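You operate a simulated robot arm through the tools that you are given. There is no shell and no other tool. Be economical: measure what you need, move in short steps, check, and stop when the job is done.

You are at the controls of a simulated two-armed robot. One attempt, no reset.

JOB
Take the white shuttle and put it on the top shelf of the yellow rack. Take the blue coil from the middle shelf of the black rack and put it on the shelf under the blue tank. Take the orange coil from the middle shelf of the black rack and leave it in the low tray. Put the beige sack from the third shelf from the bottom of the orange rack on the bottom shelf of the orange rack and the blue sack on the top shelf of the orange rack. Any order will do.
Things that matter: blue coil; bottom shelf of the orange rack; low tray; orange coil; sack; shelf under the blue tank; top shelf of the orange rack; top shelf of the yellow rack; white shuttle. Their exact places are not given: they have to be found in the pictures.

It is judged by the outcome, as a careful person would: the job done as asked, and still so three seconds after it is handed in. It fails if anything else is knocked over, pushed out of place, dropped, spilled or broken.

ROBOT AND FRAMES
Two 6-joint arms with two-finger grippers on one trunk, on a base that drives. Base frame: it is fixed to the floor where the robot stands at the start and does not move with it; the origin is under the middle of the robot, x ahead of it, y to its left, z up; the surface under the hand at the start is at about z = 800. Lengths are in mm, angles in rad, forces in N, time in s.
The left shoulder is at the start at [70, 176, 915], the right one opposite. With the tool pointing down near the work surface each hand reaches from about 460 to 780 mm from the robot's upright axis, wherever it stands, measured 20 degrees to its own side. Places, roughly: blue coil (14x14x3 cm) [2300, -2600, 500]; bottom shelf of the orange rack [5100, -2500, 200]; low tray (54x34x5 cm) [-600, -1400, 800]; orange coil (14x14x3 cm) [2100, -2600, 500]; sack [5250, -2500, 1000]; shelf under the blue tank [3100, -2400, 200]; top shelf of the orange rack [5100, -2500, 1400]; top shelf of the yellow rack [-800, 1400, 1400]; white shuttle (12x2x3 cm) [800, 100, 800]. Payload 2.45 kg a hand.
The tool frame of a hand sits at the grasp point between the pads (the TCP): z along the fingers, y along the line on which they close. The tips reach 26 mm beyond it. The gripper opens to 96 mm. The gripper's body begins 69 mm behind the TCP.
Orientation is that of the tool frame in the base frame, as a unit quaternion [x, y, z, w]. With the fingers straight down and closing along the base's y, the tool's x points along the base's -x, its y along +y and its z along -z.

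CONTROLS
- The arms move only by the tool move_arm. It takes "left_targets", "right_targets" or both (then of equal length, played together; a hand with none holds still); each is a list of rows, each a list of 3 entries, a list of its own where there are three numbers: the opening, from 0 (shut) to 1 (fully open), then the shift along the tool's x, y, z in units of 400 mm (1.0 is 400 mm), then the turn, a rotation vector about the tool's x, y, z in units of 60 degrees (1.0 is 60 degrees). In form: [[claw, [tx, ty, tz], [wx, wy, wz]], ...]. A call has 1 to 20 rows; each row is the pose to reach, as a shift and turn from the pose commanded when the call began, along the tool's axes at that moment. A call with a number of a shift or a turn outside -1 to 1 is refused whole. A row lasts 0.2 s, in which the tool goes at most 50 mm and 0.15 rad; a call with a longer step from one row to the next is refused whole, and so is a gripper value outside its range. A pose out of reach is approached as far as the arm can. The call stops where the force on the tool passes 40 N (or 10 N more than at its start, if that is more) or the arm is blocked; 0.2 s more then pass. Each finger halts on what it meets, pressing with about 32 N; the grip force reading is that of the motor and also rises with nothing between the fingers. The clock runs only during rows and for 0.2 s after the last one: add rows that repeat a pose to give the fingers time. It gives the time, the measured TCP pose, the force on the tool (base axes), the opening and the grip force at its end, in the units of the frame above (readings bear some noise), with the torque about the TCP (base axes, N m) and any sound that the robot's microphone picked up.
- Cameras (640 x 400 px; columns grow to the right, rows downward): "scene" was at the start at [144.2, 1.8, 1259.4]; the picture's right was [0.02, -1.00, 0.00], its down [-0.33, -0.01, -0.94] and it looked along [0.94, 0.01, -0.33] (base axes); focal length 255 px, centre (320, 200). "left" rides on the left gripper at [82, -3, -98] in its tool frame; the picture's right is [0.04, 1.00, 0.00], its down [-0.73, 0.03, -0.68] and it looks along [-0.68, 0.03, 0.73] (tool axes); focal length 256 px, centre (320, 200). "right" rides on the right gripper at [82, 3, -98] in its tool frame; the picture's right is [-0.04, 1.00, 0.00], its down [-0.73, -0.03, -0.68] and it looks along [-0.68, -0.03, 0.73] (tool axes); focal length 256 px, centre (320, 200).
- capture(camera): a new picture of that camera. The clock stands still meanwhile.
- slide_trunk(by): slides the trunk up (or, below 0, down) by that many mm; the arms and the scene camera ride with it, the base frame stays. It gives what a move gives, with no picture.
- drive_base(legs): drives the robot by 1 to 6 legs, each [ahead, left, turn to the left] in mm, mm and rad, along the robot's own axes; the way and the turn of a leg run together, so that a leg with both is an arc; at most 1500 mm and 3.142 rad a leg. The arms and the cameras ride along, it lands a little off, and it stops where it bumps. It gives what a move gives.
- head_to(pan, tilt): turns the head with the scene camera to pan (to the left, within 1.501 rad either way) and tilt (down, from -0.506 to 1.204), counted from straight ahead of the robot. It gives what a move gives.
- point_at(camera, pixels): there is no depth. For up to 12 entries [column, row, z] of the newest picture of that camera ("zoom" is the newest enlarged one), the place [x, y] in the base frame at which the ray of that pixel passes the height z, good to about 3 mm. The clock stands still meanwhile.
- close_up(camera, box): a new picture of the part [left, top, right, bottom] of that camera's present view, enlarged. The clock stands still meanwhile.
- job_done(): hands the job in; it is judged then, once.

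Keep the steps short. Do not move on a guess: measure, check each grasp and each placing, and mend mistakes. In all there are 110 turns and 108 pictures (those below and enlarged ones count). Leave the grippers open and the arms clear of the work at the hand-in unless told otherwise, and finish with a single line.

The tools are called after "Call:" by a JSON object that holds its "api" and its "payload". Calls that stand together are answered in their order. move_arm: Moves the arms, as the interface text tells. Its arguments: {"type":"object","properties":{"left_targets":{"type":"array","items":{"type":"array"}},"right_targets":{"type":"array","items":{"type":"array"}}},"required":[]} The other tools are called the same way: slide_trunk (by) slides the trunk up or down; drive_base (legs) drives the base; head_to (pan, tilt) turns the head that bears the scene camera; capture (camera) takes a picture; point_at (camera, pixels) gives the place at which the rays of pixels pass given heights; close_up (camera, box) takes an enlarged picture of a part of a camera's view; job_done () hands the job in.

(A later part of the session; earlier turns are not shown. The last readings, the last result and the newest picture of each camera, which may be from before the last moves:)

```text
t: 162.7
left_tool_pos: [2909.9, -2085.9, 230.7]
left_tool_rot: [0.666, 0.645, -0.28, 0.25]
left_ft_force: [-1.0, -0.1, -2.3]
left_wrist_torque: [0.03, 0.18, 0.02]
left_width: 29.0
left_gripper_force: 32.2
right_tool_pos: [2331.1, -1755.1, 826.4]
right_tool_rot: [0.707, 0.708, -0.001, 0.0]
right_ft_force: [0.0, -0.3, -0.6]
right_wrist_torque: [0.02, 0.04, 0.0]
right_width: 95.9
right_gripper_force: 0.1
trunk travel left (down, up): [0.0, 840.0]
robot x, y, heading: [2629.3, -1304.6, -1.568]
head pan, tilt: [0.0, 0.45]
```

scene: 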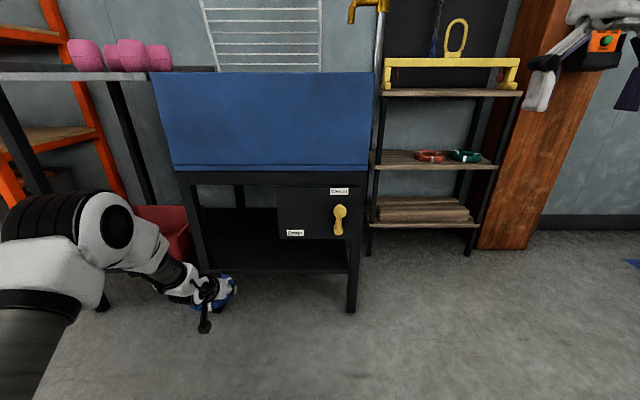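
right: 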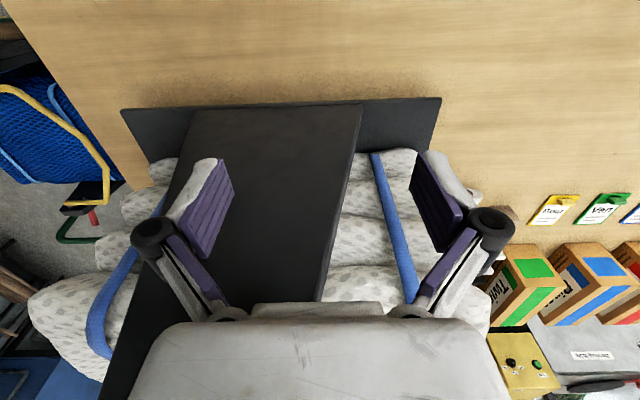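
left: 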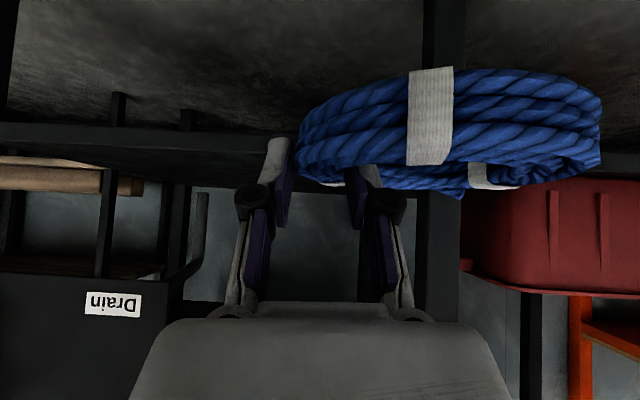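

z=231 is reachable. I raise 35 mm, shift right 45 mm, then drive in 226 mm.

Call:
{"api": "move_arm", "payload": {"left_targets": [[0, [-0.061, 0, -0.063], [0, 0, 0]], [0, [-0.061, 0, -0.063], [0, 0, 0]]]}}

Call:
{"api": "drive_base", "payload": {"legs": [[0, -45, 0]]}}

Call:
{"api": "close_up", "payload": {"camera": "scene", "box": [100, 150, 420, 330]}}

Call:
{"api": "capture", "payload": {"camera": "left"}}

```text
t: 163.3
left_tool_pos: [2912.1, -2084.8, 264.6]
left_tool_rot: [0.666, 0.644, -0.281, 0.25]
left_ft_force: [-0.1, 0.0, -2.9]
left_wrist_torque: [0.03, 0.15, 0.01]
left_width: 29.0
left_gripper_force: 31.9
right_tool_pos: [2330.5, -1754.4, 824.4]
right_tool_rot: [0.707, 0.707, 0.0, -0.001]
right_ft_force: [0.4, -0.1, 0.5]
right_wrist_torque: [0.02, 0.01, 0.0]
right_width: 96.1
right_gripper_force: 0.1
trunk travel left (down, up): [0.0, 840.0]
robot x, y, heading: [2623.6, -1306.4, -1.569]
head pan, tilt: [0.0, 0.45]
```

```text
t: 164.2
left_tool_pos: [2866.6, -2086.1, 264.4]
left_tool_rot: [0.667, 0.644, -0.281, 0.25]
left_ft_force: [0.0, 0.2, -2.5]
left_wrist_torque: [0.04, 0.12, 0.0]
left_width: 28.9
left_gripper_force: 32.1
right_tool_pos: [2285.5, -1753.7, 825.8]
right_tool_rot: [0.707, 0.707, 0.0, -0.001]
right_ft_force: [-0.4, -0.3, -0.4]
right_wrist_torque: [0.01, -0.02, 0.01]
right_width: 95.9
right_gripper_force: 0.0
trunk travel left (down, up): [0.0, 840.0]
robot x, y, heading: [2582.5, -1308.6, -1.572]
head pan, tilt: [0.0, 0.45]
```

```text
2.00 times, centred on (260, 240) of scene
```

zoom: 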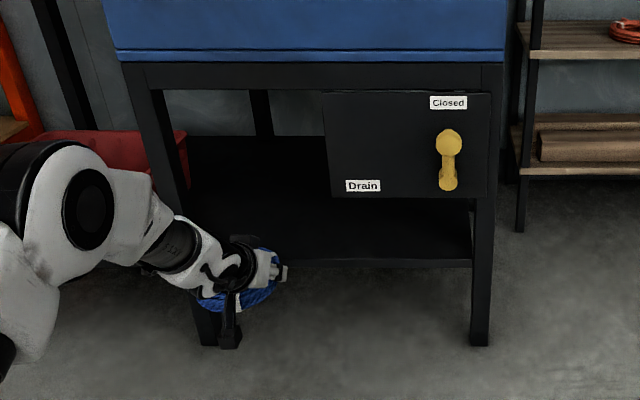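

```text
52 pictures are left
```

left: 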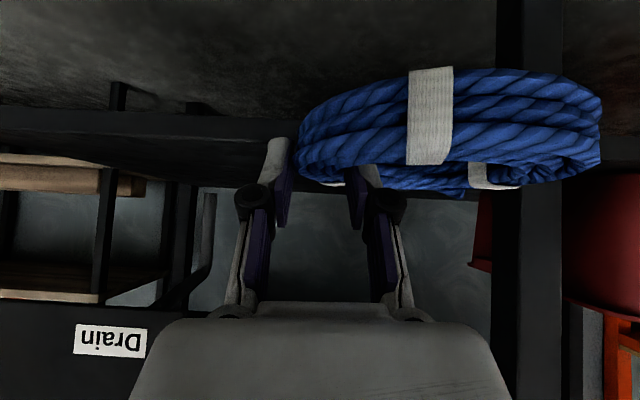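

Clearance to the left leg is ~27 mm; I shift right 12 mm and drive in.

Call:
{"api": "drive_base", "payload": {"legs": [[0, -12, 0], [226, 0, 0]]}}

Call:
{"api": "close_up", "payload": {"camera": "scene", "box": [60, 130, 380, 330]}}

Call:
{"api": "capture", "payload": {"camera": "left"}}

```text
t: 166.2
left_tool_pos: [2853.1, -2310.5, 265.3]
left_tool_rot: [0.667, 0.644, -0.281, 0.25]
left_ft_force: [-0.1, 0.5, -2.6]
left_wrist_torque: [0.02, 0.19, 0.03]
left_width: 28.9
left_gripper_force: 32.1
right_tool_pos: [2273.0, -1978.3, 824.9]
right_tool_rot: [0.707, 0.707, 0.0, -0.001]
right_ft_force: [-0.2, 0.6, -0.1]
right_wrist_torque: [0.0, 0.02, -0.01]
right_width: 96.1
right_gripper_force: 0.0
trunk travel left (down, up): [0.0, 840.0]
robot x, y, heading: [2573.3, -1531.9, -1.573]
head pan, tilt: [0.0, 0.45]
```

```text
2.00 times, centred on (220, 230) of scene
```

zoom: 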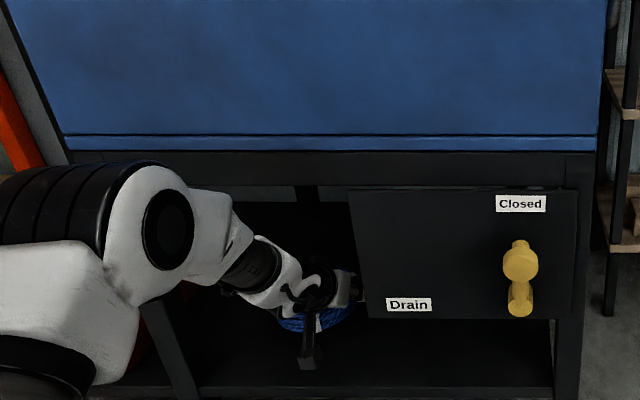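

```text
50 pictures are left
```

left: 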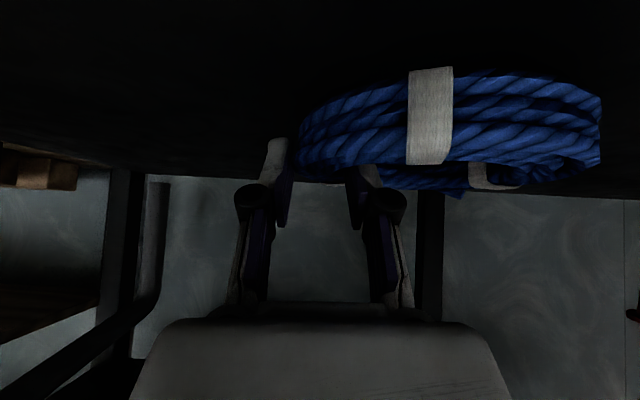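

Inside, clear. Lower slowly until the coil touches the shelf.

Call:
{"api": "move_arm", "payload": {"left_targets": [[0, [0.025, 0, 0.025], [0, 0, 0]], [0, [0.043, 0, 0.044], [0, 0, 0]], [0, [0.048, 0, 0.049], [0, 0, 0]], [0, [0.053, 0, 0.054], [0, 0, 0]], [0, [0.058, 0, 0.059], [0, 0, 0]], [0, [0.063, 0, 0.064], [0, 0, 0]]]}}

```text
t: 166.8
left_tool_pos: [2853.7, -2313.4, 253.2]
left_tool_rot: [0.665, 0.641, -0.287, 0.256]
left_ft_force: [0.5, -0.2, 16.4]
left_wrist_torque: [0.18, 0.23, 0.05]
left_width: 29.2
left_gripper_force: 31.8
right_tool_pos: [2274.2, -1978.0, 827.7]
right_tool_rot: [0.707, 0.707, -0.001, 0.001]
right_ft_force: [0.1, 0.4, 0.1]
right_wrist_torque: [-0.02, 0.02, -0.01]
right_width: 96.1
right_gripper_force: 0.1
trunk travel left (down, up): [0.0, 840.0]
robot x, y, heading: [2572.0, -1529.5, -1.567]
head pan, tilt: [0.0, 0.45]
stopped in row 2 (left hand): the force on the tool passed its limit at 49 N (the readings are from after the stop); the commanded pose is now the measured one
```

Call:
{"api": "close_up", "payload": {"camera": "scene", "box": [160, 220, 320, 340]}}

Call:
{"api": "capture", "payload": {"camera": "left"}}

```text
3.33 times, centred on (240, 280) of scene
```

zoom: 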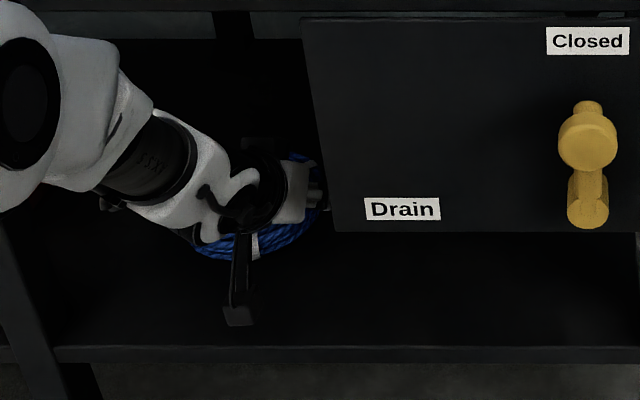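

```text
48 pictures are left
```

left: 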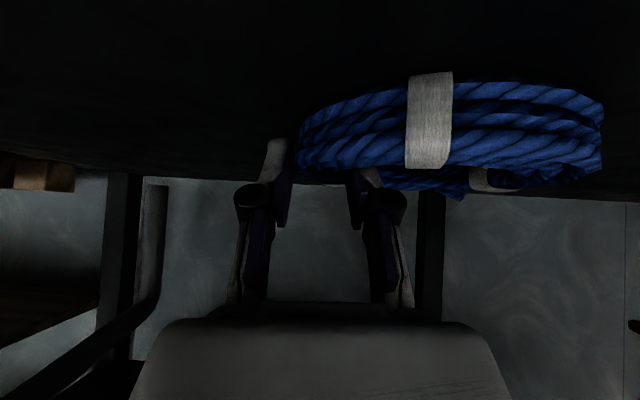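

The coil touched the shelf (surface ≈222). I open to 65 mm and withdraw along the tool axis.

Call:
{"api": "move_arm", "payload": {"left_targets": [[0.4, [0, 0, 0], [0, 0, 0]], [0.65, [0, 0, 0], [0, 0, 0]], [0.65, [0, 0, 0], [0, 0, 0]], [0.65, [0, 0, -0.07], [0, 0, 0]], [0.65, [0, 0, -0.15], [0, 0, 0]], [0.65, [0, 0, -0.25], [0, 0, 0]], [0.65, [0, 0, -0.35], [0, 0, 0]]]}}

Call:
{"api": "capture", "payload": {"camera": "left"}}

```text
t: 168.4
left_tool_pos: [2849.6, -2222.5, 351.0]
left_tool_rot: [0.666, 0.642, -0.287, 0.249]
left_ft_force: [-0.6, 1.0, -0.5]
left_wrist_torque: [-0.01, 0.02, 0.01]
left_width: 62.5
left_gripper_force: 0.1
left hand out of reach, approached as far as the arm can: row 7
right_tool_pos: [2273.5, -1977.6, 826.8]
right_tool_rot: [0.707, 0.707, -0.001, -0.001]
right_ft_force: [-0.2, 0.0, -0.1]
right_wrist_torque: [0.01, 0.0, 0.0]
right_width: 96.1
right_gripper_force: 0.1
trunk travel left (down, up): [0.0, 840.0]
robot x, y, heading: [2570.4, -1528.9, -1.567]
head pan, tilt: [0.0, 0.45]
```

```text
47 pictures are left
```

left: 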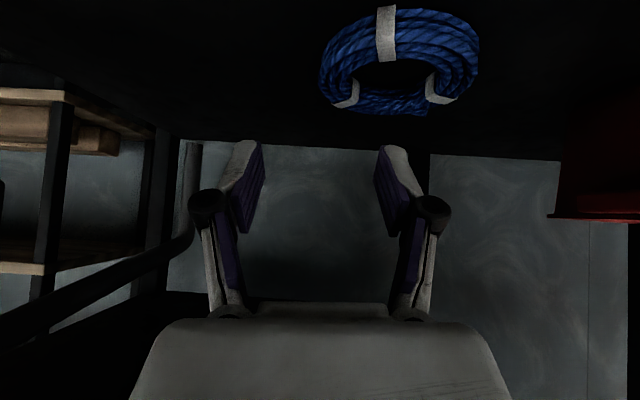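

Blue coil lies on the shelf under the tank. I back out, raise the trunk a bit and look left toward the orange rack.

Call:
{"api": "drive_base", "payload": {"legs": [[-250, 0, 0]]}}

Call:
{"api": "slide_trunk", "payload": {"by": 400}}

Call:
{"api": "drive_base", "payload": {"legs": [[0, 0, 1.2]]}}

Call:
{"api": "capture", "payload": {"camera": "scene"}}

Call:
{"api": "point_at", "payload": {"camera": "scene", "pixels": [[320, 350, 0], [320, 250, 0], [320, 200, 0], [200, 200, 0], [440, 200, 0], [320, 160, 0]]}}

```text
t: 170.3
left_tool_pos: [2851.7, -1970.3, 350.5]
left_tool_rot: [0.666, 0.642, -0.287, 0.249]
left_ft_force: [0.3, 0.2, 0.4]
left_wrist_torque: [-0.01, -0.04, -0.03]
left_width: 62.3
left_gripper_force: 0.2
right_tool_pos: [2273.8, -1725.6, 825.3]
right_tool_rot: [0.708, 0.707, 0.0, -0.001]
right_ft_force: [-0.4, 0.4, 0.0]
right_wrist_torque: [0.01, 0.01, -0.03]
right_width: 96.1
right_gripper_force: 0.1
trunk travel left (down, up): [0.0, 840.0]
robot x, y, heading: [2570.5, -1275.8, -1.568]
head pan, tilt: [0.0, 0.45]
```

```text
t: 174.1
left_tool_pos: [2849.6, -1970.3, 750.3]
left_tool_rot: [0.666, 0.642, -0.287, 0.248]
left_ft_force: [0.2, -0.1, 0.5]
left_wrist_torque: [0.0, 0.0, -0.06]
left_width: 62.3
left_gripper_force: 0.1
right_tool_pos: [2274.8, -1725.6, 1225.5]
right_tool_rot: [0.707, 0.707, -0.001, 0.0]
right_ft_force: [0.6, 0.6, 0.6]
right_wrist_torque: [-0.01, -0.01, 0.0]
right_width: 96.1
right_gripper_force: 0.0
trunk travel left (down, up): [-400.0, 440.0]
robot x, y, heading: [2571.1, -1277.1, -1.571]
head pan, tilt: [0.0, 0.45]
```

```text
t: 177.5
left_tool_pos: [3318.7, -1264.0, 750.4]
left_tool_rot: [0.185, 0.907, -0.095, 0.367]
left_ft_force: [0.3, -1.1, -0.1]
left_wrist_torque: [-0.02, 0.0, 0.01]
left_width: 62.5
left_gripper_force: 0.1
right_tool_pos: [2882.0, -1714.2, 1226.6]
right_tool_rot: [0.18, 0.984, -0.001, 0.0]
right_ft_force: [-0.5, 0.6, 0.3]
right_wrist_torque: [0.01, 0.0, -0.03]
right_width: 96.1
right_gripper_force: 0.1
trunk travel left (down, up): [-400.0, 440.0]
robot x, y, heading: [2570.4, -1277.2, -0.364]
head pan, tilt: [0.0, 0.45]
```

```text
46 pictures are left
```

scene: 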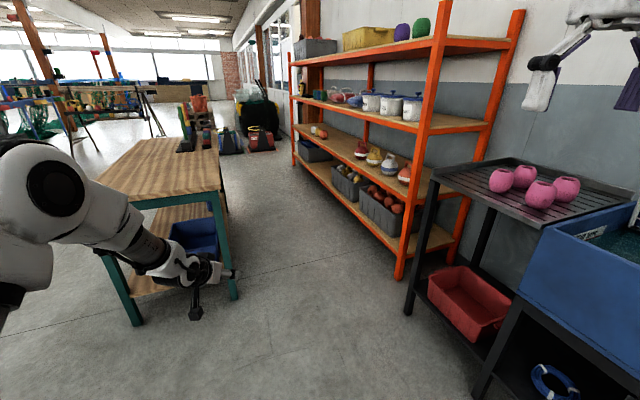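

```text
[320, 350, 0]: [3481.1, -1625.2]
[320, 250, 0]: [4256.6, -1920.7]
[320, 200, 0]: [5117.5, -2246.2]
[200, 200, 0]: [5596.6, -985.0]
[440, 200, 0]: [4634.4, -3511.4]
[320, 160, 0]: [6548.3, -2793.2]
```

Orange rack ahead. I enlarge the third shelf to find the sacks and measure the aisle.

Call:
{"api": "close_up", "payload": {"camera": "scene", "box": [285, 10, 445, 130]}}

Call:
{"api": "point_at", "payload": {"camera": "scene", "pixels": [[238, 298, 0], [400, 280, 0], [295, 165, 0], [135, 325, 0], [228, 210, 0], [340, 100, 1000], [415, 118, 1000], [300, 97, 1000], [305, 167, 0]]}}

```text
3.33 times, centred on (365, 70) of scene
```

zoom: 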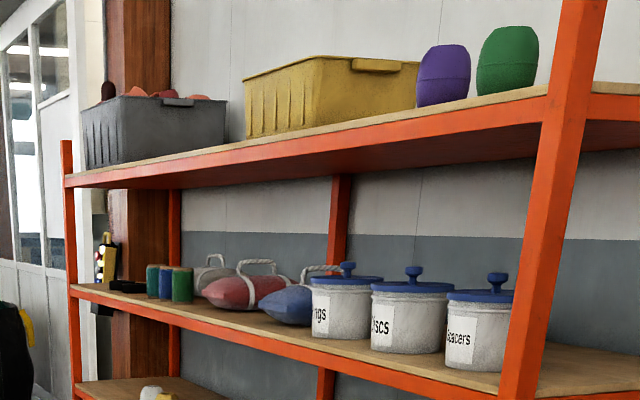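

```text
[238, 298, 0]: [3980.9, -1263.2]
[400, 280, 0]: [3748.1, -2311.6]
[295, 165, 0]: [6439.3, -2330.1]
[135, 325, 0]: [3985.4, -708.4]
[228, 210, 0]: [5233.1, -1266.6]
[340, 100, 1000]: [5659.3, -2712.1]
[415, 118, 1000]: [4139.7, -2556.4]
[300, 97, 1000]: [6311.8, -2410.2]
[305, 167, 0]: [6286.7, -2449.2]
```

Sacks have rope handles; the aisle (y −1265 to −2310) fits. I fold the left hand to point down, closer in and higher.

Call:
{"api": "move_arm", "payload": {"left_targets": [[0.8, [0, 0, 0], [0, 0.13, 0]], [0.8, [0, 0, 0], [0, 0.26, 0]], [0.8, [0, 0, 0], [0, 0.39, 0]], [0.8, [0, 0, 0], [0, 0.52, 0]], [0.8, [0, 0, 0], [0, 0.65, 0]], [0.8, [0, 0, 0], [0, 0.737, 0]], [0.8, [0, 0, 0], [0, 0.737, 0]]]}}

Call:
{"api": "move_arm", "payload": {"left_targets": [[0.8, [0.04, 0, -0.09], [0, 0, 0]], [0.8, [0.08, 0, -0.18], [0, 0, 0]], [0.8, [0.12, 0, -0.28], [0, 0, 0]], [0.8, [0.2, 0, -0.34], [0, 0, 0]], [0.8, [0.3, 0, -0.375], [0, 0, 0]], [0.8, [0.4, 0, -0.375], [0, 0, 0]], [0.8, [0.5, 0, -0.375], [0, 0, 0]]]}}

Call:
{"api": "drive_base", "payload": {"legs": [[0, 0, 0.364]]}}

Call:
{"api": "capture", "payload": {"camera": "scene"}}

```text
t: 179.1
left_tool_pos: [3317.7, -1264.2, 750.1]
left_tool_rot: [0.207, 0.978, -0.018, -0.002]
left_ft_force: [0.8, 0.2, 0.1]
left_wrist_torque: [0.01, -0.01, 0.03]
left_width: 76.8
left_gripper_force: 0.0
left hand out of reach, approached as far as the arm can: row 1, 2, 3
right_tool_pos: [2881.4, -1714.3, 1226.3]
right_tool_rot: [0.181, 0.983, -0.001, -0.001]
right_ft_force: [-0.5, -0.4, -0.3]
right_wrist_torque: [-0.02, -0.02, -0.04]
right_width: 95.9
right_gripper_force: 0.1
trunk travel left (down, up): [-400.0, 440.0]
robot x, y, heading: [2570.0, -1276.7, -0.363]
head pan, tilt: [0.0, 0.45]
```

```text
t: 180.7
left_tool_pos: [3134.6, -1177.7, 899.5]
left_tool_rot: [0.207, 0.978, -0.018, -0.001]
left_ft_force: [-0.3, -0.1, -0.7]
left_wrist_torque: [0.0, 0.0, 0.02]
left_width: 77.0
left_gripper_force: 0.1
right_tool_pos: [2879.5, -1714.9, 1226.6]
right_tool_rot: [0.181, 0.984, -0.001, 0.0]
right_ft_force: [-0.6, -1.0, -0.2]
right_wrist_torque: [0.0, -0.03, 0.01]
right_width: 96.1
right_gripper_force: 0.2
trunk travel left (down, up): [-400.0, 440.0]
robot x, y, heading: [2569.9, -1273.5, -0.363]
head pan, tilt: [0.0, 0.45]
```

```text
t: 182.2
left_tool_pos: [3062.9, -983.8, 898.7]
left_tool_rot: [0.027, 0.999, -0.018, 0.003]
left_ft_force: [-0.4, -0.2, -1.2]
left_wrist_torque: [-0.01, 0.05, 0.0]
left_width: 76.9
left_gripper_force: 0.0
right_tool_pos: [3017.8, -1575.7, 1225.1]
right_tool_rot: [0.001, 1.0, -0.001, 0.0]
right_ft_force: [-0.7, -0.4, -0.1]
right_wrist_torque: [0.01, -0.01, -0.03]
right_width: 95.9
right_gripper_force: 0.0
trunk travel left (down, up): [-400.0, 440.0]
robot x, y, heading: [2565.6, -1278.1, -0.005]
head pan, tilt: [0.0, 0.45]
```

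```text
44 pictures are left
```

scene: 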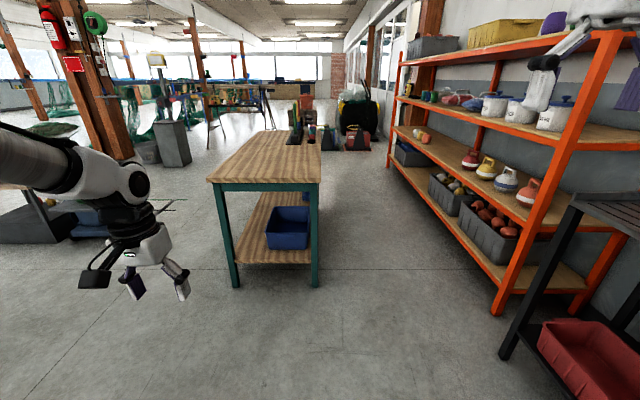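

Clear way. I drive into the aisle to x≈5000, then turn to face the rack.

Call:
{"api": "drive_base", "payload": {"legs": [[1000, -400, 0], [1400, 0, 0]]}}

Call:
{"api": "head_to", "payload": {"pan": -1.4, "tilt": 0.25}}

Call:
{"api": "capture", "payload": {"camera": "scene"}}

```text
t: 194.3
left_tool_pos: [5449.0, -1364.9, 898.9]
left_tool_rot: [0.021, 1.0, -0.018, 0.002]
left_ft_force: [-0.2, -0.2, -0.7]
left_wrist_torque: [0.0, -0.02, 0.0]
left_width: 76.9
left_gripper_force: 0.2
right_tool_pos: [5411.0, -1955.8, 1225.8]
right_tool_rot: [-0.006, 1.0, 0.0, 0.0]
right_ft_force: [0.7, -0.2, 0.1]
right_wrist_torque: [0.0, 0.01, 0.03]
right_width: 96.0
right_gripper_force: 0.1
trunk travel left (down, up): [-400.0, 440.0]
robot x, y, heading: [4961.6, -1665.9, 0.013]
head pan, tilt: [0.0, 0.45]
```

```text
t: 195.8
left_tool_pos: [5448.8, -1365.2, 899.6]
left_tool_rot: [0.02, 1.0, -0.018, 0.003]
left_ft_force: [-0.2, 0.3, -0.9]
left_wrist_torque: [-0.01, 0.01, 0.03]
left_width: 76.6
left_gripper_force: 0.0
right_tool_pos: [5411.0, -1957.1, 1226.6]
right_tool_rot: [-0.006, 1.0, -0.002, -0.001]
right_ft_force: [-0.2, 0.0, 0.4]
right_wrist_torque: [0.01, 0.01, 0.01]
right_width: 96.0
right_gripper_force: 0.1
trunk travel left (down, up): [-400.0, 440.0]
robot x, y, heading: [4960.7, -1666.4, 0.013]
head pan, tilt: [-1.4, 0.25]
```

```text
43 pictures are left
```

scene: 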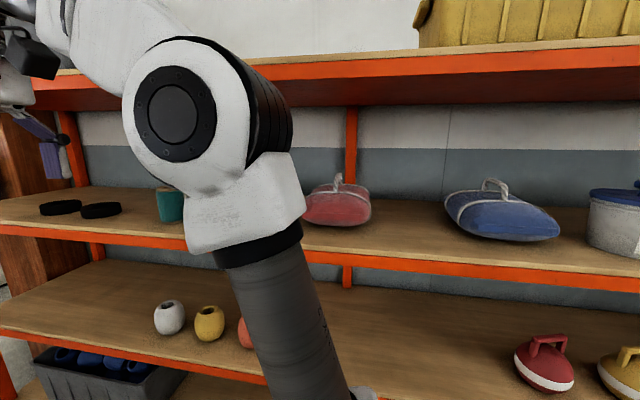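

I turn to face the rack (arm sweep stays short of its front), then look.

Call:
{"api": "drive_base", "payload": {"legs": [[0, 40, 0], [0, 0, -1.584]]}}

Call:
{"api": "head_to", "payload": {"pan": 0.0, "tilt": 0.35}}

Call:
{"api": "capture", "payload": {"camera": "scene"}}

```text
t: 200.6
left_tool_pos: [5248.6, -2122.0, 899.5]
left_tool_rot: [0.729, 0.684, -0.014, -0.011]
left_ft_force: [0.7, -0.8, -0.5]
left_wrist_torque: [0.0, 0.02, 0.01]
left_width: 76.9
left_gripper_force: 0.0
right_tool_pos: [4658.2, -2069.6, 1225.1]
right_tool_rot: [0.711, 0.703, 0.0, -0.001]
right_ft_force: [0.4, 0.3, 0.0]
right_wrist_torque: [0.0, -0.01, -0.02]
right_width: 96.3
right_gripper_force: 0.1
trunk travel left (down, up): [-400.0, 440.0]
robot x, y, heading: [4960.2, -1624.4, -1.579]
head pan, tilt: [-1.4, 0.25]
```

```text
t: 202.1
left_tool_pos: [5249.9, -2121.0, 900.3]
left_tool_rot: [0.729, 0.684, -0.014, -0.011]
left_ft_force: [-0.6, -0.9, -0.1]
left_wrist_torque: [-0.01, -0.02, -0.01]
left_width: 76.9
left_gripper_force: 0.0
right_tool_pos: [4656.3, -2070.9, 1226.3]
right_tool_rot: [0.711, 0.703, -0.001, -0.001]
right_ft_force: [-1.0, -0.5, 0.4]
right_wrist_torque: [0.04, 0.02, 0.04]
right_width: 96.0
right_gripper_force: 0.0
trunk travel left (down, up): [-400.0, 440.0]
robot x, y, heading: [4956.0, -1624.6, -1.582]
head pan, tilt: [0.0, 0.351]
```

```text
42 pictures are left
```

scene: 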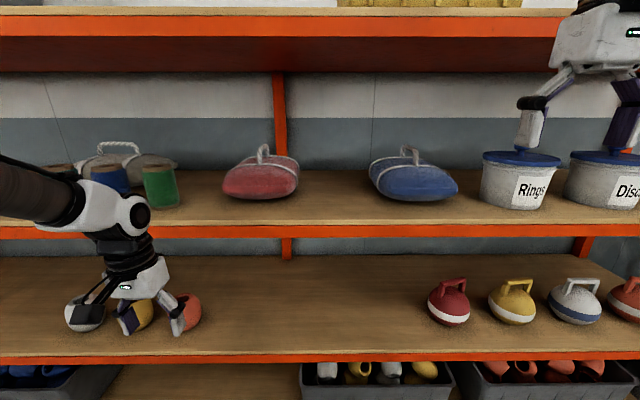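

Blue sack at col 413; beige one at cols 80–175 behind three spools. I measure and enlarge both.

Call:
{"api": "close_up", "payload": {"camera": "scene", "box": [350, 120, 490, 230]}}

Call:
{"api": "close_up", "payload": {"camera": "scene", "box": [20, 120, 200, 250]}}

Call:
{"api": "point_at", "payload": {"camera": "scene", "pixels": [[410, 227, 1000], [413, 201, 1000], [370, 190, 1030], [458, 190, 1030], [407, 150, 1120], [407, 150, 1150], [118, 145, 1120], [118, 145, 1150], [160, 208, 1000], [175, 170, 1050], [340, 363, 600], [480, 155, 1100]]}}

```text
3.64 times, centred on (420, 175) of scene
```

zoom: 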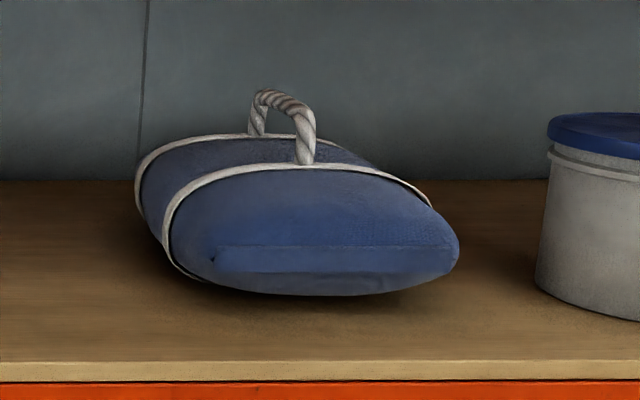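

```text
3.08 times, centred on (110, 185) of scene
```

zoom: 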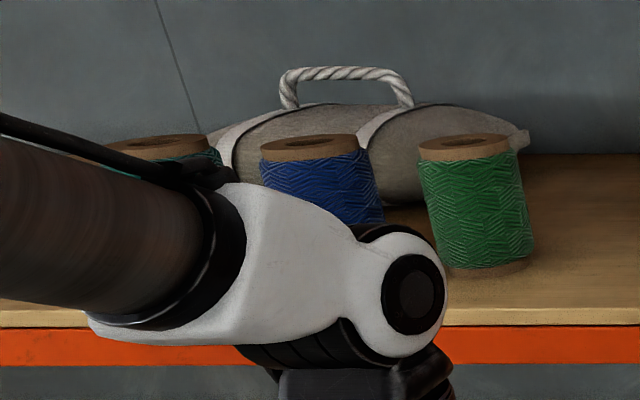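

```text
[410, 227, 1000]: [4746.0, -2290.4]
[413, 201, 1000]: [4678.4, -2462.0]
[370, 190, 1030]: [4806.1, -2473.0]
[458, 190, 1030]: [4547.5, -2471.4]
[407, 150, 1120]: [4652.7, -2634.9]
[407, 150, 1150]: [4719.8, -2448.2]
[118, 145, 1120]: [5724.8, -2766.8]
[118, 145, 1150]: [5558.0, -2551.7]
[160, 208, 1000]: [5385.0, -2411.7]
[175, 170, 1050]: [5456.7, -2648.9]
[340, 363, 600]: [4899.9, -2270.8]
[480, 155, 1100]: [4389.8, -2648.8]
```

Handles: blue's runs along depth (y), beige's along x. I need their heights, so I lower the trunk 200 for a second view to triangulate.

Call:
{"api": "slide_trunk", "payload": {"by": -200}}

Call:
{"api": "capture", "payload": {"camera": "scene"}}

Call:
{"api": "close_up", "payload": {"camera": "scene", "box": [340, 20, 480, 120]}}

Call:
{"api": "close_up", "payload": {"camera": "scene", "box": [50, 20, 190, 120]}}

```text
t: 204.3
left_tool_pos: [5248.4, -2121.0, 699.7]
left_tool_rot: [0.73, 0.684, -0.014, -0.011]
left_ft_force: [0.1, 0.6, -0.2]
left_wrist_torque: [-0.02, -0.01, 0.02]
left_width: 76.7
left_gripper_force: 0.1
right_tool_pos: [4658.2, -2069.3, 1026.1]
right_tool_rot: [0.711, 0.703, -0.001, -0.001]
right_ft_force: [0.3, 0.1, 0.3]
right_wrist_torque: [0.0, -0.04, 0.02]
right_width: 95.9
right_gripper_force: 0.0
trunk travel left (down, up): [-200.0, 640.0]
robot x, y, heading: [4963.6, -1626.7, -1.578]
head pan, tilt: [0.0, 0.351]
```

```text
39 pictures are left
```

scene: 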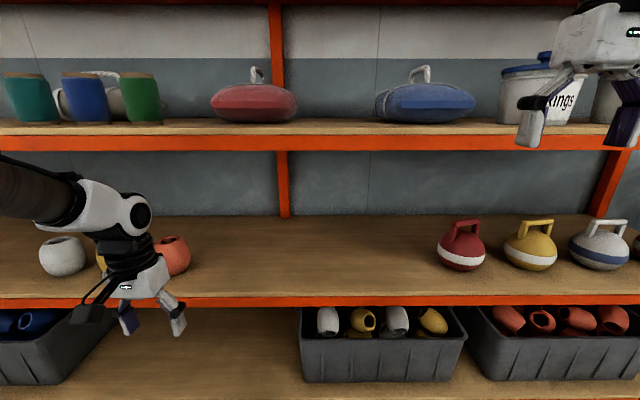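

```text
4.00 times, centred on (410, 70) of scene
```

zoom: 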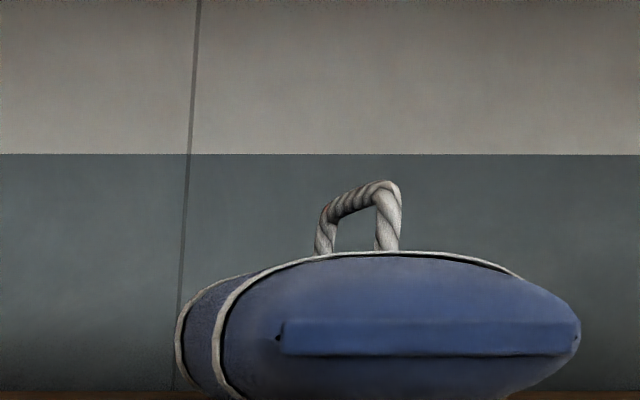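

```text
4.00 times, centred on (120, 70) of scene
```

zoom: 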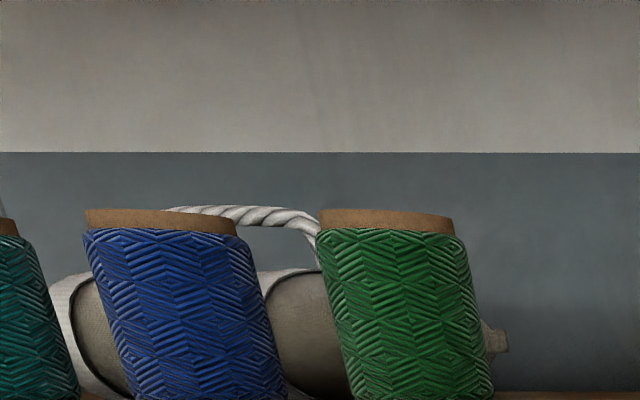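

Triangulated: blue handle top runs (4692,-2457)→(4702,-2544) at z≈1143; beige handle x 5532–5646, y≈-2583, z≈1146. The shelf opening is z 1000–1370, so I need a flat tool. I raise the trunk and bring the right hand forward to a 30°-below-horizontal pose.

Call:
{"api": "slide_trunk", "payload": {"by": 365}}

Call:
{"api": "move_arm", "payload": {"right_targets": [[0.8, [-0.067, 0, 0.063], [0, -0.125, 0]], [0.8, [-0.134, 0, 0.125], [0, -0.25, 0]], [0.8, [-0.2, 0, 0.188], [0, -0.375, 0]], [0.8, [-0.269, 0, 0.25], [0, -0.5, 0]], [0.8, [-0.336, 0, 0.313], [0, -0.625, 0]], [0.8, [-0.403, 0, 0.375], [0, -0.75, 0]], [0.8, [-0.47, 0, 0.438], [0, -0.875, 0]], [0.8, [-0.5375, 0, 0.5], [0, -1.0, 0]], [0.8, [-0.5375, 0, 0.5], [0, -1.0, 0]]]}}

Call:
{"api": "capture", "payload": {"camera": "scene"}}

```text
t: 207.8
left_tool_pos: [5248.3, -2121.7, 1064.3]
left_tool_rot: [0.729, 0.684, -0.015, -0.012]
left_ft_force: [0.0, 0.3, -0.3]
left_wrist_torque: [0.02, -0.02, -0.03]
left_width: 76.7
left_gripper_force: 0.0
right_tool_pos: [4658.2, -2070.5, 1391.9]
right_tool_rot: [0.712, 0.703, -0.001, -0.001]
right_ft_force: [-0.5, 0.0, 0.6]
right_wrist_torque: [0.01, 0.02, 0.0]
right_width: 95.8
right_gripper_force: 0.0
trunk travel left (down, up): [-565.0, 275.0]
robot x, y, heading: [4959.0, -1624.7, -1.582]
head pan, tilt: [0.0, 0.351]
```

```text
t: 209.8
left_tool_pos: [5249.2, -2120.8, 1065.0]
left_tool_rot: [0.73, 0.684, -0.015, -0.012]
left_ft_force: [0.4, -0.2, -0.3]
left_wrist_torque: [-0.07, -0.05, 0.02]
left_width: 76.8
left_gripper_force: 0.0
right_tool_pos: [4650.4, -2277.8, 1197.7]
right_tool_rot: [0.623, 0.61, -0.353, 0.339]
right_ft_force: [1.0, 0.4, -0.6]
right_wrist_torque: [-0.02, -0.02, 0.0]
right_width: 76.8
right_gripper_force: 0.0
right hand out of reach, approached as far as the arm can: row 1, 2, 3, 4, 5, 6, 8, 9
trunk travel left (down, up): [-565.0, 275.0]
robot x, y, heading: [4959.9, -1621.6, -1.581]
head pan, tilt: [0.0, 0.351]
```

```text
36 pictures are left
```

scene: 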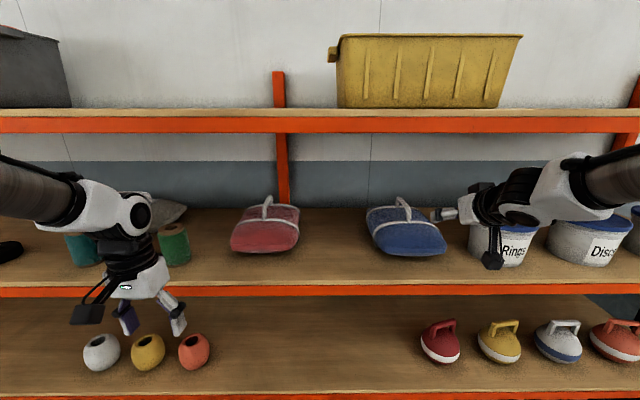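

Great view: the top shelf is free between the grey and yellow bins. I align the right hand to x≈4695 and extend to z≈1143 in front of the handle.

Call:
{"api": "drive_base", "payload": {"legs": [[0, 48, 0]]}}

Call:
{"api": "move_arm", "payload": {"right_targets": [[0.6, [0.04, 0, 0.05], [0, 0, 0]], [0.6, [0.08, 0, 0.1], [0, 0, 0]], [0.6, [0.06, 0, 0.19], [0, 0, 0]], [0.6, [0.02, 0, 0.28], [0, 0, 0]], [0.6, [-0.03, 0, 0.34], [0, 0, 0]], [0.6, [-0.078, 0, 0.392], [0, 0, 0]], [0.6, [-0.078, 0, 0.392], [0, 0, 0]]]}}

Call:
{"api": "capture", "payload": {"camera": "right"}}

Call:
{"api": "close_up", "payload": {"camera": "scene", "box": [350, 160, 510, 280]}}

```text
t: 210.7
left_tool_pos: [5292.6, -2122.1, 1064.0]
left_tool_rot: [0.729, 0.684, -0.014, -0.011]
left_ft_force: [-0.1, 0.7, 0.4]
left_wrist_torque: [0.0, 0.01, -0.04]
left_width: 76.8
left_gripper_force: 0.1
right_tool_pos: [4695.3, -2280.1, 1196.5]
right_tool_rot: [0.624, 0.61, -0.353, 0.339]
right_ft_force: [-0.1, 0.2, 0.3]
right_wrist_torque: [-0.01, 0.02, 0.01]
right_width: 76.7
right_gripper_force: 0.1
trunk travel left (down, up): [-565.0, 275.0]
robot x, y, heading: [5005.2, -1625.5, -1.581]
head pan, tilt: [0.0, 0.351]
```

```text
t: 212.3
left_tool_pos: [5295.6, -2122.5, 1064.4]
left_tool_rot: [0.73, 0.684, -0.015, -0.011]
left_ft_force: [0.3, 1.1, -0.9]
left_wrist_torque: [-0.03, -0.01, -0.03]
left_width: 76.8
left_gripper_force: 0.0
right_tool_pos: [4681.9, -2402.5, 1139.2]
right_tool_rot: [0.63, 0.599, -0.371, 0.325]
right_ft_force: [0.9, 0.2, 0.6]
right_wrist_torque: [-0.01, -0.01, -0.01]
right_width: 57.8
right_gripper_force: 0.0
right hand out of reach, approached as far as the arm can: row 5, 6
trunk travel left (down, up): [-565.0, 275.0]
robot x, y, heading: [5009.2, -1628.0, -1.58]
head pan, tilt: [0.0, 0.351]
```

```text
35 pictures are left
```

right: 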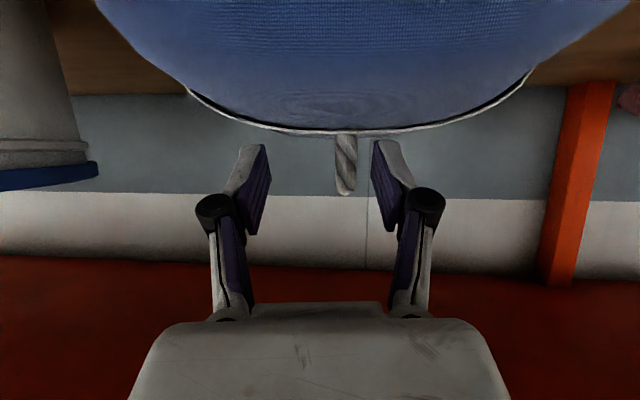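

```text
3.33 times, centred on (430, 220) of scene
```

zoom: 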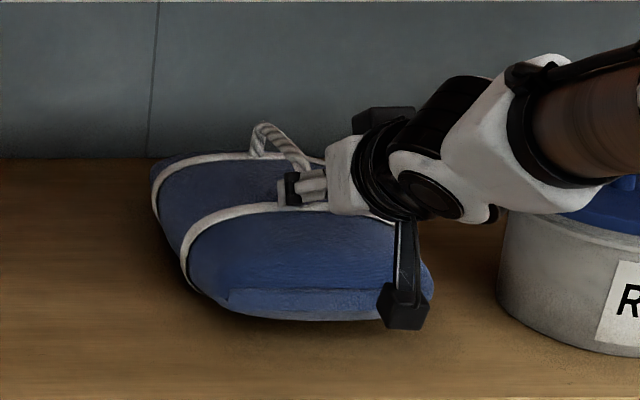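

The rope shows between the fingers, ~18 mm to the left of centre. I shift left 18 mm, then drive in 95 mm.

Call:
{"api": "drive_base", "payload": {"legs": [[0, 18, 0], [95, 0, 0]]}}

Call:
{"api": "capture", "payload": {"camera": "right"}}

Call:
{"api": "close_up", "payload": {"camera": "scene", "box": [350, 160, 510, 280]}}

```text
t: 213.8
left_tool_pos: [5312.4, -2218.4, 1063.8]
left_tool_rot: [0.729, 0.684, -0.015, -0.011]
left_ft_force: [0.6, 0.5, 0.0]
left_wrist_torque: [0.0, 0.01, 0.01]
left_width: 76.8
left_gripper_force: 0.0
right_tool_pos: [4700.4, -2498.4, 1138.2]
right_tool_rot: [0.631, 0.599, -0.372, 0.324]
right_ft_force: [0.3, -0.2, 0.2]
right_wrist_torque: [0.01, -0.03, -0.03]
right_width: 57.4
right_gripper_force: 0.0
trunk travel left (down, up): [-565.0, 275.0]
robot x, y, heading: [5021.8, -1726.0, -1.584]
head pan, tilt: [0.0, 0.351]
```

```text
33 pictures are left
```

right: 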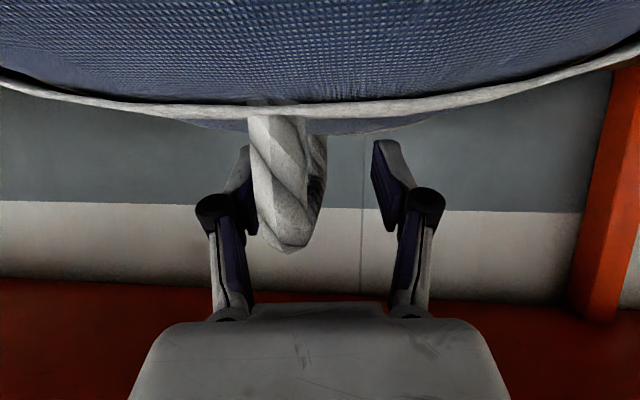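

```text
3.33 times, centred on (430, 220) of scene
```

zoom: 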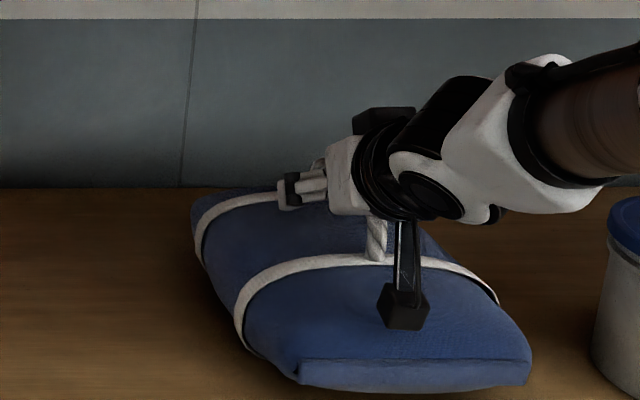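

The rope bar passes between the fingers. Close and test-lift 25 mm.

Call:
{"api": "move_arm", "payload": {"right_targets": [[0.3, [0, 0, 0], [0, 0, 0]], [0, [0, 0, 0], [0, 0, 0]], [0, [0, 0, 0], [0, 0, 0]], [0, [0, 0, 0], [0, 0, 0]], [0, [-0.025, 0, -0.015], [0, 0, 0]], [0, [-0.053, 0, -0.032], [0, 0, 0]], [0, [-0.053, 0, -0.032], [0, 0, 0]]]}}

Call:
{"api": "capture", "payload": {"camera": "right"}}

Call:
{"api": "close_up", "payload": {"camera": "scene", "box": [350, 160, 510, 280]}}

```text
t: 215.4
left_tool_pos: [5311.3, -2220.3, 1062.8]
left_tool_rot: [0.729, 0.684, -0.014, -0.013]
left_ft_force: [0.9, -0.5, 0.1]
left_wrist_torque: [0.02, 0.0, 0.01]
left_width: 76.9
left_gripper_force: 0.1
right_tool_pos: [4698.8, -2502.1, 1160.9]
right_tool_rot: [0.631, 0.6, -0.369, 0.324]
right_ft_force: [-0.2, 0.1, -13.6]
right_wrist_torque: [-0.06, 0.02, 0.03]
right_width: 12.4
right_gripper_force: 31.9
trunk travel left (down, up): [-565.0, 275.0]
robot x, y, heading: [5022.4, -1724.1, -1.579]
head pan, tilt: [0.0, 0.351]
```

```text
31 pictures are left
```

right: 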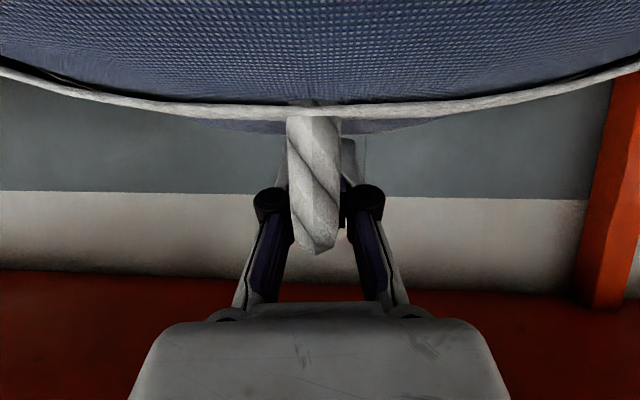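

```text
3.33 times, centred on (430, 220) of scene
```

zoom: 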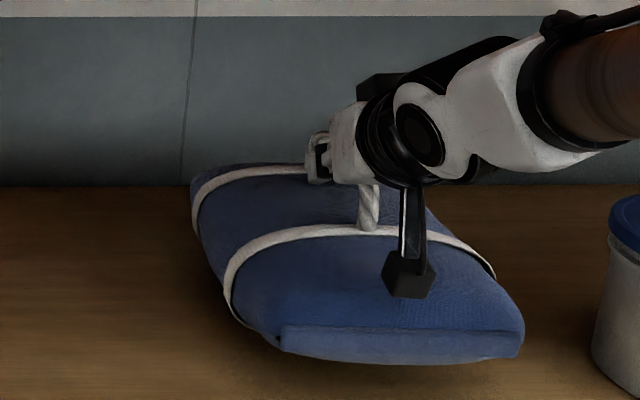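

Sack lifted (13.6 N). I back off 130 mm and retract the arm 110 mm, keeping clear of the table behind.

Call:
{"api": "drive_base", "payload": {"legs": [[-130, 0, 0]]}}

Call:
{"api": "move_arm", "payload": {"right_targets": [[0, [0.024, 0, -0.04], [0, 0, 0]], [0, [0.048, 0, -0.08], [0, 0, 0]], [0, [0.072, 0, -0.12], [0, 0, 0]], [0, [0.096, 0, -0.16], [0, 0, 0]], [0, [0.12, 0, -0.2], [0, 0, 0]], [0, [0.143, 0, -0.235], [0, 0, 0]]]}}

Call:
{"api": "capture", "payload": {"camera": "scene"}}

```text
t: 216.7
left_tool_pos: [5312.6, -2090.9, 1063.2]
left_tool_rot: [0.729, 0.684, -0.013, -0.012]
left_ft_force: [0.1, -0.6, -0.3]
left_wrist_torque: [-0.02, 0.01, 0.0]
left_width: 76.9
left_gripper_force: 0.0
right_tool_pos: [4701.1, -2372.6, 1160.8]
right_tool_rot: [0.631, 0.599, -0.37, 0.324]
right_ft_force: [0.1, -0.3, -12.3]
right_wrist_torque: [-0.03, -0.03, -0.04]
right_width: 12.4
right_gripper_force: 32.4
trunk travel left (down, up): [-565.0, 275.0]
robot x, y, heading: [5024.9, -1592.3, -1.577]
head pan, tilt: [0.0, 0.351]
```

```text
t: 218.1
left_tool_pos: [5312.9, -2089.2, 1064.9]
left_tool_rot: [0.73, 0.683, -0.015, -0.012]
left_ft_force: [0.0, -0.1, -0.5]
left_wrist_torque: [-0.02, -0.01, -0.03]
left_width: 76.9
left_gripper_force: 0.0
right_tool_pos: [4709.0, -2260.4, 1161.8]
right_tool_rot: [0.632, 0.599, -0.37, 0.325]
right_ft_force: [0.4, 0.4, -12.3]
right_wrist_torque: [-0.01, 0.02, 0.02]
right_width: 12.2
right_gripper_force: 31.9
trunk travel left (down, up): [-565.0, 275.0]
robot x, y, heading: [5023.8, -1590.4, -1.577]
head pan, tilt: [0.0, 0.351]
```

```text
29 pictures are left
```

scene: 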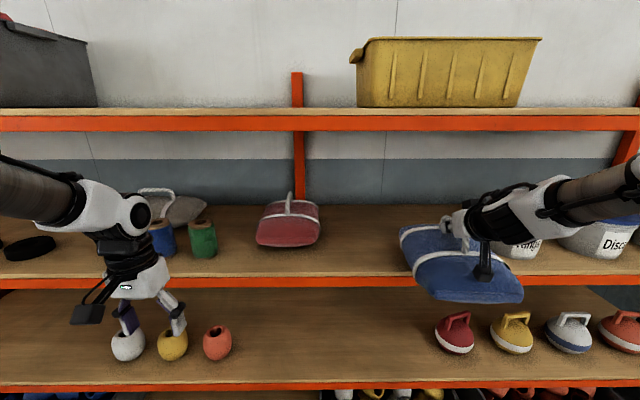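

Now turn right 0.5 rad so the sack leaves the rack, and raise the trunk fully.

Call:
{"api": "drive_base", "payload": {"legs": [[0, 0, -0.5]]}}

Call:
{"api": "slide_trunk", "payload": {"by": 275}}

Call:
{"api": "move_arm", "payload": {"right_targets": [[0, [-0.08, 0, -0.05], [0, 0, 0]], [0, [-0.16, 0, -0.1], [0, 0, 0]], [0, [-0.24, 0, -0.145], [0, 0, 0]], [0, [-0.31, 0, -0.19], [0, 0, 0]], [0, [-0.31, 0, -0.19], [0, 0, 0]]]}}

Call:
{"api": "capture", "payload": {"camera": "scene"}}

```text
t: 219.9
left_tool_pos: [5039.2, -2166.4, 1063.8]
left_tool_rot: [0.876, 0.481, -0.011, -0.016]
left_ft_force: [-0.2, -0.5, -0.7]
left_wrist_torque: [-0.02, -0.02, 0.0]
left_width: 76.8
left_gripper_force: 0.1
right_tool_pos: [4427.5, -2028.1, 1160.8]
right_tool_rot: [0.76, 0.425, -0.439, 0.223]
right_ft_force: [0.2, 0.2, -12.8]
right_wrist_torque: [-0.03, 0.02, 0.0]
right_width: 12.7
right_gripper_force: 32.5
trunk travel left (down, up): [-565.0, 275.0]
robot x, y, heading: [5024.0, -1593.8, -2.083]
head pan, tilt: [0.0, 0.351]
```

```text
t: 222.7
left_tool_pos: [5039.8, -2167.1, 1338.6]
left_tool_rot: [0.876, 0.482, -0.01, -0.015]
left_ft_force: [0.5, -0.7, 0.0]
left_wrist_torque: [-0.04, 0.02, -0.04]
left_width: 76.7
left_gripper_force: 0.1
right_tool_pos: [4427.6, -2028.4, 1434.9]
right_tool_rot: [0.76, 0.424, -0.439, 0.223]
right_ft_force: [0.1, 0.3, -11.7]
right_wrist_torque: [-0.01, 0.06, 0.02]
right_width: 12.5
right_gripper_force: 31.9
trunk travel left (down, up): [-840.0, 0.0]
robot x, y, heading: [5026.1, -1593.5, -2.083]
head pan, tilt: [0.0, 0.351]
```

```text
t: 223.9
left_tool_pos: [5039.5, -2167.0, 1339.1]
left_tool_rot: [0.876, 0.482, -0.01, -0.013]
left_ft_force: [-0.1, -0.3, 0.1]
left_wrist_torque: [-0.01, 0.03, -0.01]
left_width: 76.7
left_gripper_force: 0.0
right_tool_pos: [4432.9, -2029.5, 1581.9]
right_tool_rot: [0.76, 0.424, -0.439, 0.223]
right_ft_force: [0.9, 0.3, -12.7]
right_wrist_torque: [0.0, 0.07, 0.0]
right_width: 12.5
right_gripper_force: 32.2
trunk travel left (down, up): [-840.0, 0.0]
robot x, y, heading: [5024.8, -1596.5, -2.082]
head pan, tilt: [0.0, 0.351]
```

```text
28 pictures are left
```

scene: 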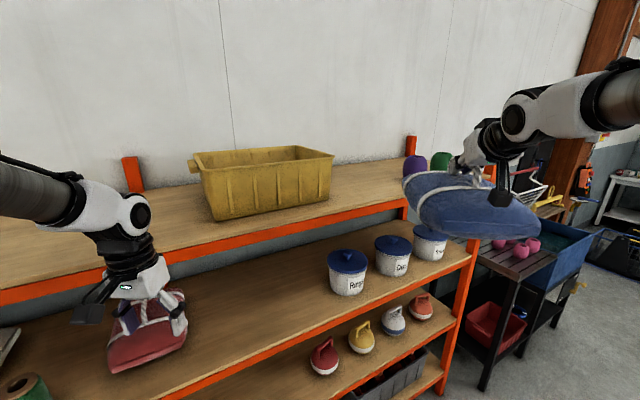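

I raise the hand 40 mm more, strafe to x≈5545 and turn back to face the rack.

Call:
{"api": "move_arm", "payload": {"right_targets": [[0, [-0.05, 0, -0.03], [0, 0, 0]], [0, [-0.085, 0, -0.052], [0, 0, 0]], [0, [-0.085, 0, -0.052], [0, 0, 0]]]}}

Call:
{"api": "drive_base", "payload": {"legs": [[-255, 453, 0], [0, 0, 0.505]]}}

Call:
{"api": "capture", "payload": {"camera": "scene"}}

Call:
{"api": "capture", "payload": {"camera": "right"}}

```text
t: 224.7
left_tool_pos: [5037.7, -2168.3, 1337.1]
left_tool_rot: [0.876, 0.482, -0.01, -0.015]
left_ft_force: [0.2, -0.1, -0.6]
left_wrist_torque: [0.01, -0.03, -0.01]
left_width: 76.8
left_gripper_force: 0.1
right_tool_pos: [4433.8, -2030.1, 1620.5]
right_tool_rot: [0.761, 0.424, -0.438, 0.222]
right_ft_force: [0.4, 0.6, -13.0]
right_wrist_torque: [0.02, 0.03, 0.0]
right_width: 12.4
right_gripper_force: 31.8
trunk travel left (down, up): [-840.0, 0.0]
robot x, y, heading: [5022.9, -1592.8, -2.083]
head pan, tilt: [0.0, 0.351]
```

```text
t: 229.2
left_tool_pos: [5833.0, -2088.9, 1339.1]
left_tool_rot: [0.728, 0.685, -0.013, -0.012]
left_ft_force: [-0.6, 0.1, -0.2]
left_wrist_torque: [0.0, -0.01, 0.01]
left_width: 76.6
left_gripper_force: 0.1
right_tool_pos: [5236.3, -2258.9, 1620.2]
right_tool_rot: [0.631, 0.599, -0.37, 0.326]
right_ft_force: [-0.4, 0.2, -13.7]
right_wrist_torque: [-0.03, 0.0, -0.01]
right_width: 12.5
right_gripper_force: 32.0
trunk travel left (down, up): [-840.0, 0.0]
robot x, y, heading: [5544.5, -1593.3, -1.582]
head pan, tilt: [0.0, 0.351]
```

```text
27 pictures are left
```

scene: 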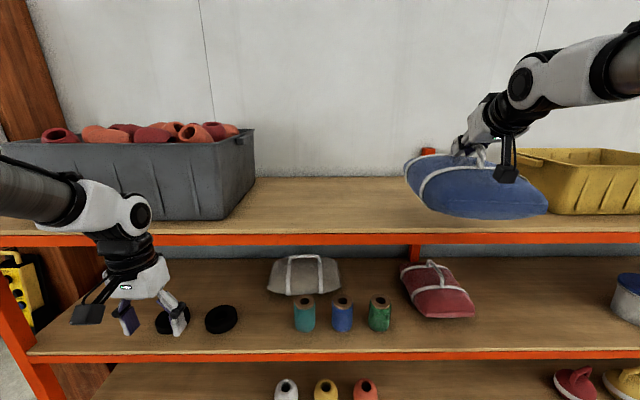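

```text
26 pictures are left
```

right: 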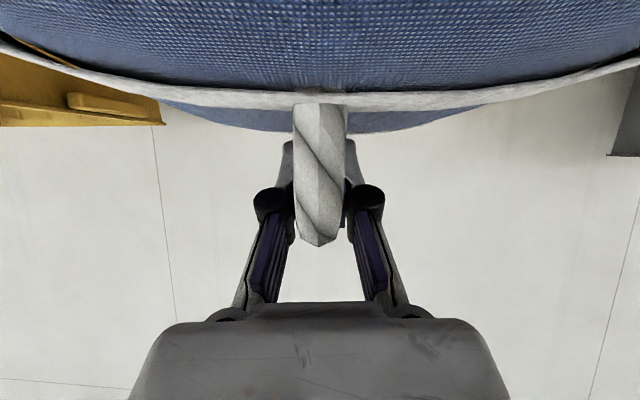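

I measure the free stretch of the top shelf and the spots around the beige sack.

Call:
{"api": "point_at", "payload": {"camera": "scene", "pixels": [[545, 213, 1415], [228, 220, 1415], [330, 236, 1415], [330, 180, 1415], [305, 258, 1146], [288, 257, 1146], [323, 257, 1146], [222, 330, 1000], [303, 330, 1000], [380, 330, 1000], [303, 298, 1125], [340, 290, 1020]]}}

```text
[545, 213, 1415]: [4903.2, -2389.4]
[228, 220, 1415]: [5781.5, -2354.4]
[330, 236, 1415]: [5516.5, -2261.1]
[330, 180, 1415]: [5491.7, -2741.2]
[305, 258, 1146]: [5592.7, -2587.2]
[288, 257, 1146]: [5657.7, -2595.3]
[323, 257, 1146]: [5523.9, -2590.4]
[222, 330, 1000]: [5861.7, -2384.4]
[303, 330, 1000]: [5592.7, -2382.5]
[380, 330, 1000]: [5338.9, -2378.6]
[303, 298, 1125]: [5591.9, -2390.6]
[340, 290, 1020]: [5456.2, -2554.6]
```

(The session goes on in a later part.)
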